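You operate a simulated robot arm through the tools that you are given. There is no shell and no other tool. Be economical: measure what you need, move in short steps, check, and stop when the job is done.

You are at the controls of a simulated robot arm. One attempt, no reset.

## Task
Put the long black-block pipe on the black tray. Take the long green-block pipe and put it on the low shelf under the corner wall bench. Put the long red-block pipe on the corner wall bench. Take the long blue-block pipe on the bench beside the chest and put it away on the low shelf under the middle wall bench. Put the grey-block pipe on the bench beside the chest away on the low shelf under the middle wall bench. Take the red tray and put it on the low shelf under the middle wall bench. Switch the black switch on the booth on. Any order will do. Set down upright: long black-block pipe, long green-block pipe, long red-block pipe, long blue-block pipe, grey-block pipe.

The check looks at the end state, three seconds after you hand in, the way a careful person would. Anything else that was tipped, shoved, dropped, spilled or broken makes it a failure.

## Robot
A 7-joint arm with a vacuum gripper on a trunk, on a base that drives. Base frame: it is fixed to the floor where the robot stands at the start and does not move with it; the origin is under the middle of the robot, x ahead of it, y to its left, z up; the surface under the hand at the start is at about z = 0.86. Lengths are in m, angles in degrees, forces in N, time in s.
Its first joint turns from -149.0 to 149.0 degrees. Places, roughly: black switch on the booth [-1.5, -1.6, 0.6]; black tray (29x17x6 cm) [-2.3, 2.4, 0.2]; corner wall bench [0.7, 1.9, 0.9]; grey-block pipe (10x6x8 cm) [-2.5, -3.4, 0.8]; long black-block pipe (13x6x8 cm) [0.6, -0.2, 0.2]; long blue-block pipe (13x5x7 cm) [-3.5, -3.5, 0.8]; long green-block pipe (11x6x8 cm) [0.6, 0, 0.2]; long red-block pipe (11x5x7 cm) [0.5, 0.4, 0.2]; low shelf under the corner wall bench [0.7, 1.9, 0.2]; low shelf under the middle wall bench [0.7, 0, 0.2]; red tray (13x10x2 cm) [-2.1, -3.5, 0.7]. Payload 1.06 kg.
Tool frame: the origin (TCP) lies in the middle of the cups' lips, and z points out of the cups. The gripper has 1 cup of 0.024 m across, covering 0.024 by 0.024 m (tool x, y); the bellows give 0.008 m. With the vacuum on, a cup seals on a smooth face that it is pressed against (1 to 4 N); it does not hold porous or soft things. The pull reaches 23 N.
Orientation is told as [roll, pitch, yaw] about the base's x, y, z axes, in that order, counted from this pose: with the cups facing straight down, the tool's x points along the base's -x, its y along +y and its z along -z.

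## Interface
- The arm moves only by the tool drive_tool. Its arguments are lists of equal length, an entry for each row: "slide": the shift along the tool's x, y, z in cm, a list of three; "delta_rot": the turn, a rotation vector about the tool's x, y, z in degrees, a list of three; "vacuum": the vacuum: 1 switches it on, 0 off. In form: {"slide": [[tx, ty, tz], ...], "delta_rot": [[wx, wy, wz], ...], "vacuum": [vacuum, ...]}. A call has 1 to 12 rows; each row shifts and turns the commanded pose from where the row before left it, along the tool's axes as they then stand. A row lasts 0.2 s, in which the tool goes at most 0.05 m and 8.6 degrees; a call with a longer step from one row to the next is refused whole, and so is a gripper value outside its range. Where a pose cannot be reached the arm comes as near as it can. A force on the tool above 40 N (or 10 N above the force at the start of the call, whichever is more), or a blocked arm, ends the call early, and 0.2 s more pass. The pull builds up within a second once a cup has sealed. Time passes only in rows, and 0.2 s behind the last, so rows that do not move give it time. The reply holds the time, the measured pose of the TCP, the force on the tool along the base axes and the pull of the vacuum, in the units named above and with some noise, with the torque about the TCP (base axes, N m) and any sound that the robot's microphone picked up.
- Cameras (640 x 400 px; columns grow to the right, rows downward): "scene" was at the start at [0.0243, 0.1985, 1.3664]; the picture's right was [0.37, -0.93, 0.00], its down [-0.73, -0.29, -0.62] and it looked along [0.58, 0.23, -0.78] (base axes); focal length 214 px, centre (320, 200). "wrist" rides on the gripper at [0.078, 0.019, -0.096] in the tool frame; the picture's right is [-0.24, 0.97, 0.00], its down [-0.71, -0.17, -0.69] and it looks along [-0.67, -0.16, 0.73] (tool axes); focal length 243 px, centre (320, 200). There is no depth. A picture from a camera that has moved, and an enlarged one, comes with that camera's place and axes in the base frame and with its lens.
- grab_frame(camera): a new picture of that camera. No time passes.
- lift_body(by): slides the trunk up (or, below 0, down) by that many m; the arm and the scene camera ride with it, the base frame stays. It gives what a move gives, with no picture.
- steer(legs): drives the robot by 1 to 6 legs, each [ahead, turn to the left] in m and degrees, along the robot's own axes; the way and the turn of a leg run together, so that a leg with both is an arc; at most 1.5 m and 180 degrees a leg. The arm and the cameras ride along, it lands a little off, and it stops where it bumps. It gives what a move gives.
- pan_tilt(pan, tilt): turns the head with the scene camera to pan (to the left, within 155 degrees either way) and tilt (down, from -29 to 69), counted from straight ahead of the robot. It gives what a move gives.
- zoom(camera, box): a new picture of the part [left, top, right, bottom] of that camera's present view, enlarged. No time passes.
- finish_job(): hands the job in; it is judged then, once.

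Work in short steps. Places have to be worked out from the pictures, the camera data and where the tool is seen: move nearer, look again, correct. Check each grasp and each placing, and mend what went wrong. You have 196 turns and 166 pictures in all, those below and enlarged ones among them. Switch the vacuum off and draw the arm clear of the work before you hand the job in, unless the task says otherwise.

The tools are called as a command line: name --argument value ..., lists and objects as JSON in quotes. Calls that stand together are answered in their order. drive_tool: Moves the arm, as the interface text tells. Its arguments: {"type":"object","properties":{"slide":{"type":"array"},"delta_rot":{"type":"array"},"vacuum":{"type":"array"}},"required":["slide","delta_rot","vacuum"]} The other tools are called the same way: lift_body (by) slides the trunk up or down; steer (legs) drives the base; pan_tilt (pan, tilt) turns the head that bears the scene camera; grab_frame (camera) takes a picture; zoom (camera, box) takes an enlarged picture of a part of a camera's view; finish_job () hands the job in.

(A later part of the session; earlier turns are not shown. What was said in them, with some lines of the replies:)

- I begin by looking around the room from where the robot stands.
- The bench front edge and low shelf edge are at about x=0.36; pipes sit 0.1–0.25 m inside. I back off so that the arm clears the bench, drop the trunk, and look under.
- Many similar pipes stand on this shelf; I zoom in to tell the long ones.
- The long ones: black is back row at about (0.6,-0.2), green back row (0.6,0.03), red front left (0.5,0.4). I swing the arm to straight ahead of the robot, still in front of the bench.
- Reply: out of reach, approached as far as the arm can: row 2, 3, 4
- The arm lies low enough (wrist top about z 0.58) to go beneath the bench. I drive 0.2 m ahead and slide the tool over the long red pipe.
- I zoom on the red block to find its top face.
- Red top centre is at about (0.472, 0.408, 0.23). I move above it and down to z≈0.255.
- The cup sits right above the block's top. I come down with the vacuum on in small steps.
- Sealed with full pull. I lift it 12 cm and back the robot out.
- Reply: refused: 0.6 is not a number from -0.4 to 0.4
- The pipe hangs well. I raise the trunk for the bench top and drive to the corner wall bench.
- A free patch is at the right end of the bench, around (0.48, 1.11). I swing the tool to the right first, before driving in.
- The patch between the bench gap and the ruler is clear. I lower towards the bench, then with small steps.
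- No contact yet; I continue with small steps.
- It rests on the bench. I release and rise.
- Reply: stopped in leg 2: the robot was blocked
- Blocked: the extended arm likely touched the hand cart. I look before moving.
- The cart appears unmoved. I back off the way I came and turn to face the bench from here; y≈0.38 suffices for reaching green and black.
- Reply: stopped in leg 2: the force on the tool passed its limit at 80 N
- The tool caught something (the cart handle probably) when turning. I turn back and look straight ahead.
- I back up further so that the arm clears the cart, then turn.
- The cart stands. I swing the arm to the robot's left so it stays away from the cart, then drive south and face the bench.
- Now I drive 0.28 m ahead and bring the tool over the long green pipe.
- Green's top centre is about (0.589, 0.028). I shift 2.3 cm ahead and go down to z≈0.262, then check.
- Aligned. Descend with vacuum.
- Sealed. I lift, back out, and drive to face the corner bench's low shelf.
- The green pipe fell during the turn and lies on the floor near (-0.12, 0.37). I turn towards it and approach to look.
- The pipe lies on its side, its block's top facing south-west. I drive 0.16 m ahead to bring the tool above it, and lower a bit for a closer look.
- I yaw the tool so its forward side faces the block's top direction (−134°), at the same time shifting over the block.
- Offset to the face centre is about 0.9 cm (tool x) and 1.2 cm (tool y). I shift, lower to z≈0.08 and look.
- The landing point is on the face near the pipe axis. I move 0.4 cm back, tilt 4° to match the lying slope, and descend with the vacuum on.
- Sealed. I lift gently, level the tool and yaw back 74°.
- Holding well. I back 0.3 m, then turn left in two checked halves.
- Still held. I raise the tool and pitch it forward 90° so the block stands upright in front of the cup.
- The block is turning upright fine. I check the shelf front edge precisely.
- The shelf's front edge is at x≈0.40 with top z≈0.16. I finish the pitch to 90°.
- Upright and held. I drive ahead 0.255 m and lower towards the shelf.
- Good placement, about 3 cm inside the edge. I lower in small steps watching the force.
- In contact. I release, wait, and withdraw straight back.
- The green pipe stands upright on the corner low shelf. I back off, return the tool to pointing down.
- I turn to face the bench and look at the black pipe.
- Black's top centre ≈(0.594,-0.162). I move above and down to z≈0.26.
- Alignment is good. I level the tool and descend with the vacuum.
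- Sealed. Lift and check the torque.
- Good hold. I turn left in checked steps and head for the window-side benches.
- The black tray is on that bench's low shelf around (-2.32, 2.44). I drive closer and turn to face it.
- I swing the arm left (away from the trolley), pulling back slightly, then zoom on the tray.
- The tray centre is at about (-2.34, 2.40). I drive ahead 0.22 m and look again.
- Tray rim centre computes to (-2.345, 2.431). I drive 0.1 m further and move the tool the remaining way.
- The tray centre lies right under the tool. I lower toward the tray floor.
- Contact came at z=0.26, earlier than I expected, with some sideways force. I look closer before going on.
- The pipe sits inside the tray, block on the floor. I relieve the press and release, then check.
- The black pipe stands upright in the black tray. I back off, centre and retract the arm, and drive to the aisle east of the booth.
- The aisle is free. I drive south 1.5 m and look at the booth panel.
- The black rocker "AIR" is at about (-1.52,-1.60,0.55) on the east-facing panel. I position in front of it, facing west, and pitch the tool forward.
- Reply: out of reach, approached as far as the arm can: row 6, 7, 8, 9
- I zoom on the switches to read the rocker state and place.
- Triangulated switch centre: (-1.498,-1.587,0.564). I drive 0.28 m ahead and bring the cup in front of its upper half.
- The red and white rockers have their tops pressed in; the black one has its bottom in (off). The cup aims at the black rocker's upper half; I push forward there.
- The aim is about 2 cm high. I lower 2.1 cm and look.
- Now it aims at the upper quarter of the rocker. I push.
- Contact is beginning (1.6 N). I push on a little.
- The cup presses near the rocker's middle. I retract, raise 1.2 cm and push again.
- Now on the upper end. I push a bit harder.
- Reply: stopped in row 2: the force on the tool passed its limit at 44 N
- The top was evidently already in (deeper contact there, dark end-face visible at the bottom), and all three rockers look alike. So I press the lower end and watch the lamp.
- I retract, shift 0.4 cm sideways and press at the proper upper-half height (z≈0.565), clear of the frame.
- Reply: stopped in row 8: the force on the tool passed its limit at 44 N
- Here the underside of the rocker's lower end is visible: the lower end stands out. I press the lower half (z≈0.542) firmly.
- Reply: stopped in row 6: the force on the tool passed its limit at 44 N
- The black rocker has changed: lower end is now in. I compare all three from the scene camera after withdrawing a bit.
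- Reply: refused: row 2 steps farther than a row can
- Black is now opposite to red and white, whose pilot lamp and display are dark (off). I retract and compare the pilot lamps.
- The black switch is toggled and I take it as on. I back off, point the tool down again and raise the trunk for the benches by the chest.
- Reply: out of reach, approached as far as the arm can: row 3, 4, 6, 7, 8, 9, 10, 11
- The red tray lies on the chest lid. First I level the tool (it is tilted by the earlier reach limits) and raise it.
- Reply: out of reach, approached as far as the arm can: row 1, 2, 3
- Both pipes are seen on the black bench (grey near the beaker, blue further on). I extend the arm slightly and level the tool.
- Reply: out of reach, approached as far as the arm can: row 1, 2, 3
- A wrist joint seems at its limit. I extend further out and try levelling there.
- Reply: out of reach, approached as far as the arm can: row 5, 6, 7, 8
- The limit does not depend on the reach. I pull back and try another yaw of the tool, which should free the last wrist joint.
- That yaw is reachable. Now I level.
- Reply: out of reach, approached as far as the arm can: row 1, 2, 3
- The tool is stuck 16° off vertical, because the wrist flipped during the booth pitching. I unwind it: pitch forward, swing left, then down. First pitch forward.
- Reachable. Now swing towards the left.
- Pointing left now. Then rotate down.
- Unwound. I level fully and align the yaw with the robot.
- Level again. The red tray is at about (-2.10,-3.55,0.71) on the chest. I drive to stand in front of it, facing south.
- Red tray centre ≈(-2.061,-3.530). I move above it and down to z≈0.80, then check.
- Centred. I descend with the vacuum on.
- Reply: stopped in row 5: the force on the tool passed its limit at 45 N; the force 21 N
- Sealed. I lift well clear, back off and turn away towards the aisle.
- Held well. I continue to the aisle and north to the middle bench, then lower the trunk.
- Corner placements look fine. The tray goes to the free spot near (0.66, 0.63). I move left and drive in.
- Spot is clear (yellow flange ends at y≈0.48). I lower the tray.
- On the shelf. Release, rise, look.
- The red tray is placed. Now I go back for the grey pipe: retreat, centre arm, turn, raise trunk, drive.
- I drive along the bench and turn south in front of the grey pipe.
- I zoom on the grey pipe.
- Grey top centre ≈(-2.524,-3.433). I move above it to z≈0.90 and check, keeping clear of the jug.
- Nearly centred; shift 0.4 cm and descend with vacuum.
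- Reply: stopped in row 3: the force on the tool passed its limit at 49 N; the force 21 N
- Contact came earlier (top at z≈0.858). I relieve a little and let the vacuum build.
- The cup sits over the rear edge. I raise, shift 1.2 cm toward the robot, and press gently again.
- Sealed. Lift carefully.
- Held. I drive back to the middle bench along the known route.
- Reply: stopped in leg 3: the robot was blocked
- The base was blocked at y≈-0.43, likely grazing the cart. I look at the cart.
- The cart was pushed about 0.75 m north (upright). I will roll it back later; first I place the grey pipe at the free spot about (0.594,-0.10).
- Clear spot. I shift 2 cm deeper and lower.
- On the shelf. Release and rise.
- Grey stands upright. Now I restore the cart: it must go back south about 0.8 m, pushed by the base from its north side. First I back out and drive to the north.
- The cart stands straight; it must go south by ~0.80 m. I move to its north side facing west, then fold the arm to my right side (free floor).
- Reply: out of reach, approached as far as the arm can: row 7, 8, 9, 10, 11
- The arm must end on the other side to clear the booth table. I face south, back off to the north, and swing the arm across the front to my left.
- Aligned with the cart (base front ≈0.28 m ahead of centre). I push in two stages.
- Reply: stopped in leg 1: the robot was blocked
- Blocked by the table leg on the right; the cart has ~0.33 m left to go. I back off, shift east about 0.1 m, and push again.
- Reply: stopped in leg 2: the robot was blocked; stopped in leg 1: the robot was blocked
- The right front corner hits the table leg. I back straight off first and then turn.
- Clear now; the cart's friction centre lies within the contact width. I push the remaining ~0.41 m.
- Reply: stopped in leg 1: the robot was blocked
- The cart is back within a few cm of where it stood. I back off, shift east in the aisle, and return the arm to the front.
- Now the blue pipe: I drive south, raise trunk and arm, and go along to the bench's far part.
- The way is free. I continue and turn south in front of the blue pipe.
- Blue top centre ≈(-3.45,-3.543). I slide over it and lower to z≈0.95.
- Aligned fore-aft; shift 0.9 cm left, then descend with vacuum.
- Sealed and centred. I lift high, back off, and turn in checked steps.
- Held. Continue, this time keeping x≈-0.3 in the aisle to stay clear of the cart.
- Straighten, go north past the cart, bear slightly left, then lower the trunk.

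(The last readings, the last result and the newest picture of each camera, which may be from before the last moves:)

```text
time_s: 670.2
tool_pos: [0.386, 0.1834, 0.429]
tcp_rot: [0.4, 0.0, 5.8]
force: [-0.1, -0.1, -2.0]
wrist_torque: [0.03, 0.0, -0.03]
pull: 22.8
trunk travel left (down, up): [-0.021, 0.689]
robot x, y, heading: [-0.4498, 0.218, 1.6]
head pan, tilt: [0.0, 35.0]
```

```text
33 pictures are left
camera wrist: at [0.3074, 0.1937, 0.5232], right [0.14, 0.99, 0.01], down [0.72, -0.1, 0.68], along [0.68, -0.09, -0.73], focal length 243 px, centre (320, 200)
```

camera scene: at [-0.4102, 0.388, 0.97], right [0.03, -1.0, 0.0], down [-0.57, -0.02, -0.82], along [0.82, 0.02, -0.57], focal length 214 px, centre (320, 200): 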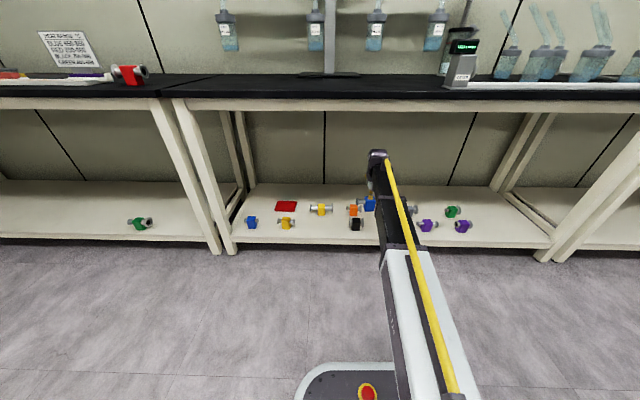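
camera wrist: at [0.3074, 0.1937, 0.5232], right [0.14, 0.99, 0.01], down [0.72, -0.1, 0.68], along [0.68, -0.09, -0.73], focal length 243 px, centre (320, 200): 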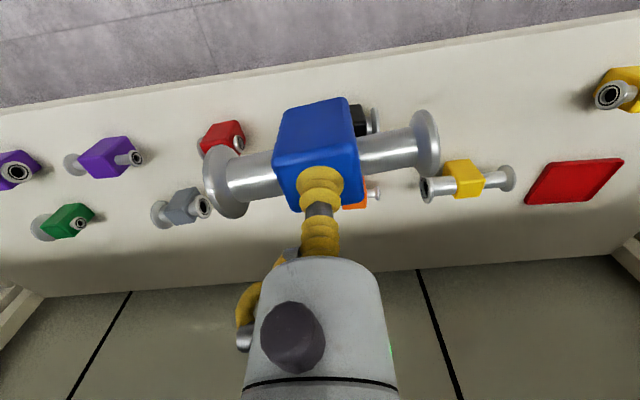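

I place blue at red's old spot (0.472,0.425), between front black and yellow. Drive 0.1 ahead and slide left.

steer --legs '[[0.1, 0]]'

drive_tool --slide '[[-0.2, 4.8, 0], [-0.2, 4.8, 0], [-0.2, 4.8, 0], [-0.2, 4.8, 0], [-0.2, 4.7, 0], [0, 0, 4.5], [0, 0, 4.5], [0, 0, 0]]' --delta_rot '[[0, 0, 0], [0, 0, 0], [0, 0, 0], [0, 0, 0], [0, 0, 0], [0, 0, 0], [0, 0, 0], [0, 0, 0]]' --vacuum '[1, 1, 1, 1, 1, 1, 1, 1]'

grab_frame --camera "wrist"

```text
time_s: 671.4
tool_pos: [0.4859, 0.185, 0.4283]
tcp_rot: [0.4, 0.0, 5.8]
force: [1.7, 0.7, -3.2]
wrist_torque: [0.02, 0.0, 0.0]
pull: 23.2
trunk travel left (down, up): [-0.021, 0.689]
robot x, y, heading: [-0.3469, 0.2175, 1.6]
head pan, tilt: [0.0, 35.0]
```

```text
time_s: 673.2
tool_pos: [0.4711, 0.4247, 0.3419]
tcp_rot: [0.4, 0.0, 5.7]
force: [-0.4, 0.7, -3.1]
wrist_torque: [0.03, 0.01, -0.02]
pull: 22.9
trunk travel left (down, up): [-0.021, 0.689]
robot x, y, heading: [-0.3452, 0.2215, 1.5]
head pan, tilt: [0.0, 35.0]
```

```text
32 pictures are left
camera wrist: at [0.3929, 0.4336, 0.4361], right [0.14, 0.99, 0.01], down [0.72, -0.1, 0.68], along [0.68, -0.09, -0.73], focal length 243 px, centre (320, 200)
```

wrist: 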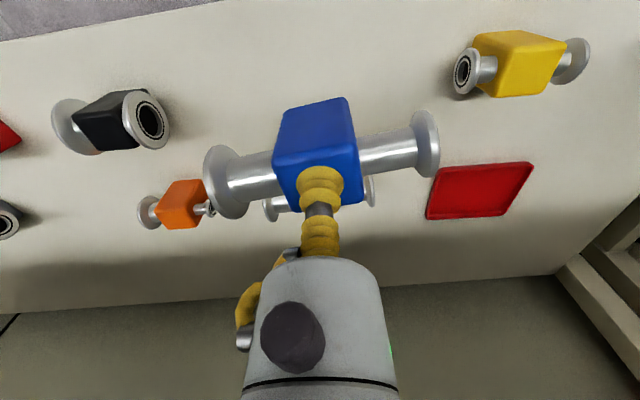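

Clear on all sides. Lower.

drive_tool --slide '[[0, 0, 4.5], [0, 0, 4.5], [0, 0, 1], [0, 0, 0]]' --delta_rot '[[0, 0, 0], [0, 0, 0], [0, 0, 0], [0, 0, 0]]' --vacuum '[1, 1, 1, 1]'

drive_tool --slide '[[0, 0, 0.4], [0, 0, 0.3], [0, 0, 0]]' --delta_rot '[[0, 0, 0], [0, 0, 0], [0, 0, 0]]' --vacuum '[1, 1, 1]'

```text
time_s: 674.2
tool_pos: [0.4727, 0.4253, 0.2412]
tcp_rot: [0.4, 0.0, 5.8]
force: [0.2, 0.3, -2.9]
wrist_torque: [-0.06, 0.01, -0.06]
pull: 23.0
trunk travel left (down, up): [-0.021, 0.689]
robot x, y, heading: [-0.3514, 0.2211, 1.6]
head pan, tilt: [0.0, 35.0]
```

```text
time_s: 675.0
tool_pos: [0.4718, 0.4245, 0.2328]
tcp_rot: [0.4, -0.1, 5.7]
force: [0.3, -0.8, -3.2]
wrist_torque: [0.0, 0.01, 0.03]
pull: 23.1
trunk travel left (down, up): [-0.021, 0.689]
robot x, y, heading: [-0.3503, 0.2203, 1.2]
head pan, tilt: [0.0, 35.0]
```

drive_tool --slide '[[0, 0, 0.3], [0, 0, 0.2], [0, 0, 0]]' --delta_rot '[[0, 0, 0], [0, 0, 0], [0, 0, 0]]' --vacuum '[1, 1, 1]'

drive_tool --slide '[[0, 0, 0.2], [0, 0, 0]]' --delta_rot '[[0, 0, 0], [0, 0, 0]]' --vacuum '[1, 1]'

```text
time_s: 675.8
tool_pos: [0.4711, 0.4263, 0.2275]
tcp_rot: [0.3, -0.1, 5.8]
force: [-0.7, -0.7, -3.6]
wrist_torque: [0.0, 0.0, 0.0]
pull: 22.8
trunk travel left (down, up): [-0.021, 0.689]
robot x, y, heading: [-0.3522, 0.2186, 1.8]
head pan, tilt: [0.0, 35.0]
```

```text
time_s: 676.4
tool_pos: [0.4717, 0.4273, 0.2249]
tcp_rot: [0.4, 0.0, 5.8]
force: [0.5, 0.3, -3.3]
wrist_torque: [0.02, -0.02, 0.01]
pull: 23.3
trunk travel left (down, up): [-0.021, 0.689]
robot x, y, heading: [-0.3461, 0.2208, 1.4]
head pan, tilt: [0.0, 35.0]
```

drive_tool --slide '[[0, 0, 0.2], [0, 0, 0.2], [0, 0, 0]]' --delta_rot '[[0, 0, 0], [0, 0, 0], [0, 0, 0]]' --vacuum '[1, 1, 1]'

drive_tool --slide '[[0, 0, 0.2], [0, 0, 0]]' --delta_rot '[[0, 0, 0], [0, 0, 0]]' --vacuum '[1, 1]'

```text
time_s: 677.2
tool_pos: [0.4712, 0.4269, 0.2242]
tcp_rot: [0.5, -0.2, 5.7]
force: [1.5, 1.6, 12.7]
wrist_torque: [-0.1, 0.05, 0.03]
pull: 23.1
trunk travel left (down, up): [-0.021, 0.689]
robot x, y, heading: [-0.3497, 0.2222, 1.4]
head pan, tilt: [0.0, 35.0]
```

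```text
time_s: 677.8
tool_pos: [0.4722, 0.4265, 0.2208]
tcp_rot: [0.6, -0.1, 5.8]
force: [1.7, 2.0, 14.7]
wrist_torque: [-0.09, 0.04, 0.0]
pull: 23.2
trunk travel left (down, up): [-0.021, 0.689]
robot x, y, heading: [-0.3478, 0.2166, 1.5]
head pan, tilt: [0.0, 35.0]
```

Down. Release and rise.

drive_tool --slide '[[0, 0, -0.4], [0, 0, 0], [0, 0, 0], [0, 0, 0], [0, 0, 0], [0, 0, -2], [0, 0, -4.5], [0, 0, -4.5], [0, 0, -4]]' --delta_rot '[[0, 0, 0], [0, 0, 0], [0, 0, 0], [0, 0, 0], [0, 0, 0], [0, 0, 0], [0, 0, 0], [0, 0, 0], [0, 0, 0]]' --vacuum '[1, 0, 0, 0, 0, 0, 0, 0, 0]'

steer --legs '[[-0.3, 0]]'

grab_frame --camera "wrist"

grab_frame --camera "scene"

```text
time_s: 679.8
tool_pos: [0.4685, 0.425, 0.3726]
tcp_rot: [0.4, 0.0, 5.7]
force: [-0.1, -0.2, 0.1]
wrist_torque: [0.0, 0.0, -0.01]
pull: 0.0
trunk travel left (down, up): [-0.021, 0.689]
robot x, y, heading: [-0.3499, 0.2184, 1.7]
head pan, tilt: [0.0, 35.0]
```

```text
time_s: 681.8
tool_pos: [0.1687, 0.4185, 0.3734]
tcp_rot: [0.4, -0.1, 5.9]
force: [0.4, -0.2, -0.4]
wrist_torque: [-0.01, -0.01, 0.02]
pull: 0.1
trunk travel left (down, up): [-0.021, 0.689]
robot x, y, heading: [-0.6496, 0.2079, 1.6]
head pan, tilt: [0.0, 35.0]
```

```text
31 pictures are left
camera wrist: at [0.09, 0.4278, 0.4676], right [0.14, 0.99, 0.01], down [0.72, -0.1, 0.68], along [0.68, -0.09, -0.73], focal length 243 px, centre (320, 200)
```

wrist: 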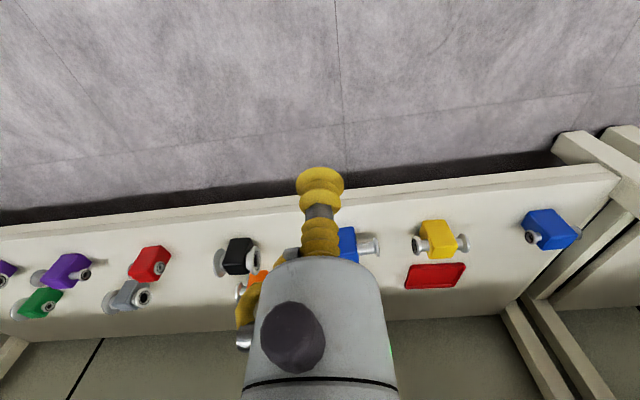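

```text
30 pictures are left
camera scene: at [-0.6112, 0.3827, 0.9701], right [0.03, -1.0, 0.0], down [-0.57, -0.02, -0.82], along [0.82, 0.02, -0.57], focal length 214 px, centre (320, 200)
```

scene: 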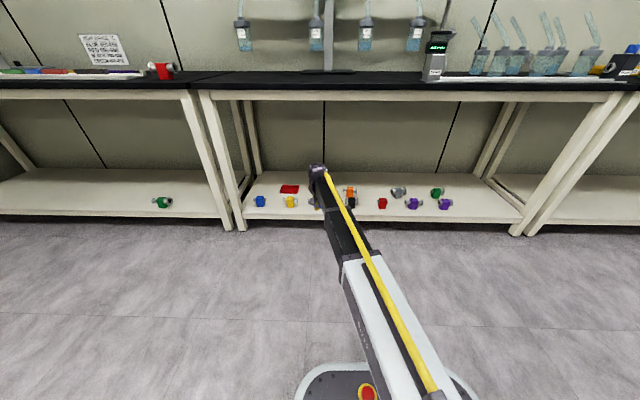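

All items appear placed. I swing the arm aside and verify the middle shelf and the corner once more.

drive_tool --slide '[[2, -4.5, 0], [2, -4.5, 0], [1, -4.5, 0], [0, -4.5, 0], [0, -4.5, 0], [0, -4.5, 0], [0, -4.5, 0]]' --delta_rot '[[0, 0, 0], [0, 0, 0], [0, 0, 0], [0, 0, 0], [0, 0, 0], [0, 0, 0], [0, 0, 0]]' --vacuum '[0, 0, 0, 0, 0, 0, 0]'

zoom --camera "scene" --box '[240, 165, 470, 235]'

zoom --camera "scene" --box '[100, 50, 260, 225]'

pan_tilt --pan -120 --tilt 25

grab_frame --camera "scene"

```text
time_s: 683.4
tool_pos: [0.1522, 0.1007, 0.3696]
tcp_rot: [0.4, -0.1, 5.9]
force: [-0.1, 0.2, 0.8]
wrist_torque: [0.02, -0.03, 0.03]
pull: 0.0
trunk travel left (down, up): [-0.021, 0.689]
robot x, y, heading: [-0.6453, 0.2107, 1.5]
head pan, tilt: [0.0, 35.0]
```

```text
2.78 times, centred on (355, 200) of scene
camera zoom: at [-0.6112, 0.3827, 0.9701], right [0.03, -1.0, 0.0], down [-0.57, -0.02, -0.82], along [0.82, 0.02, -0.57], focal length 597 px, centre (223, 200)
```

zoom: 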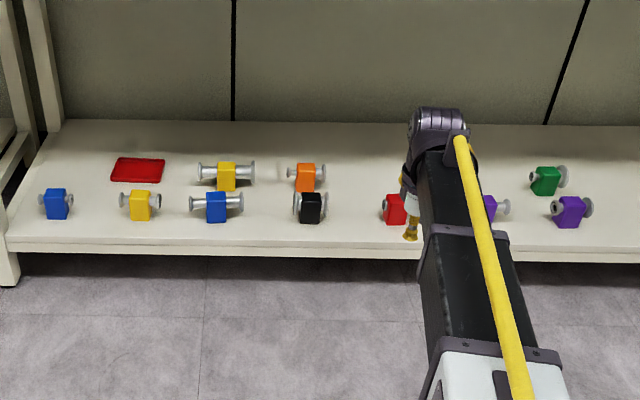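

```text
2.29 times, centred on (180, 138) of scene
camera zoom: at [-0.6112, 0.3827, 0.9701], right [0.03, -1.0, 0.0], down [-0.57, -0.02, -0.82], along [0.82, 0.02, -0.57], focal length 490 px, centre (640, 343)
```

zoom: 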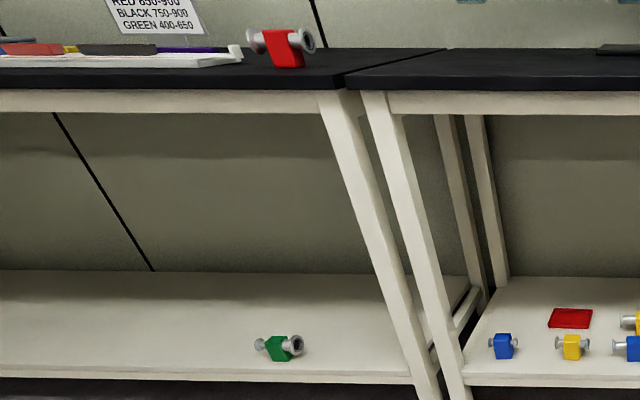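

```text
time_s: 685.4
tool_pos: [0.1514, 0.1017, 0.3698]
tcp_rot: [0.4, -0.2, 5.9]
force: [0.4, 0.4, 0.2]
wrist_torque: [0.01, -0.01, -0.03]
pull: 0.2
trunk travel left (down, up): [-0.021, 0.689]
robot x, y, heading: [-0.6463, 0.2085, 1.5]
head pan, tilt: [-120.0, 25.0]
```

```text
27 pictures are left
camera scene: at [-0.743, 0.2992, 0.9859], right [-0.88, 0.48, 0.0], down [0.2, 0.37, -0.91], along [-0.43, -0.8, -0.42], focal length 214 px, centre (320, 200)
```

scene: 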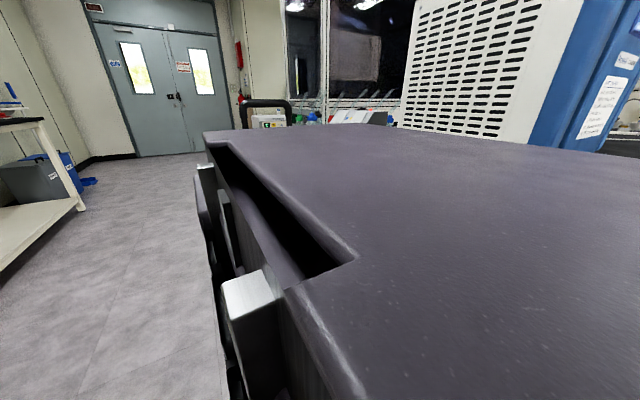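

All shelf items stand upright, the vacuum is off and the arm is clear of the work. I hand the job in.

finish_job

```text
The job is handed in.
```

I handed the job in with all seven tasks done as far as I can tell, but two things may count against it: a hand cart I pushed out of place, and the black switch, which I could not confirm.

- **Pipes:** All five ended upright in their places:
  - The black pipe is in the black tray.
  - The green pipe is on the corner low shelf.
  - The red pipe is on the corner bench.
  - The blue and grey pipes are on the middle low shelf.
- **Green pipe:** It fell to the floor while I was carrying it. I picked it up and set it upright; the pictures showed no visible damage.
- **Red tray:** It is on the middle low shelf.
- **Black switch:** The rocker flipped when I pressed its lower end, and it now sits opposite to the red and white ones. I take that as on, but its pilot lamp did not visibly light.
- **Hand cart:** I pushed the cart by the booth about 0.8 m out of place, then pushed it back. By my measurements it stands within about 3 cm of where it was before that push. I had also bumped it earlier with the arm, and I did not compare its final position with the very first picture.
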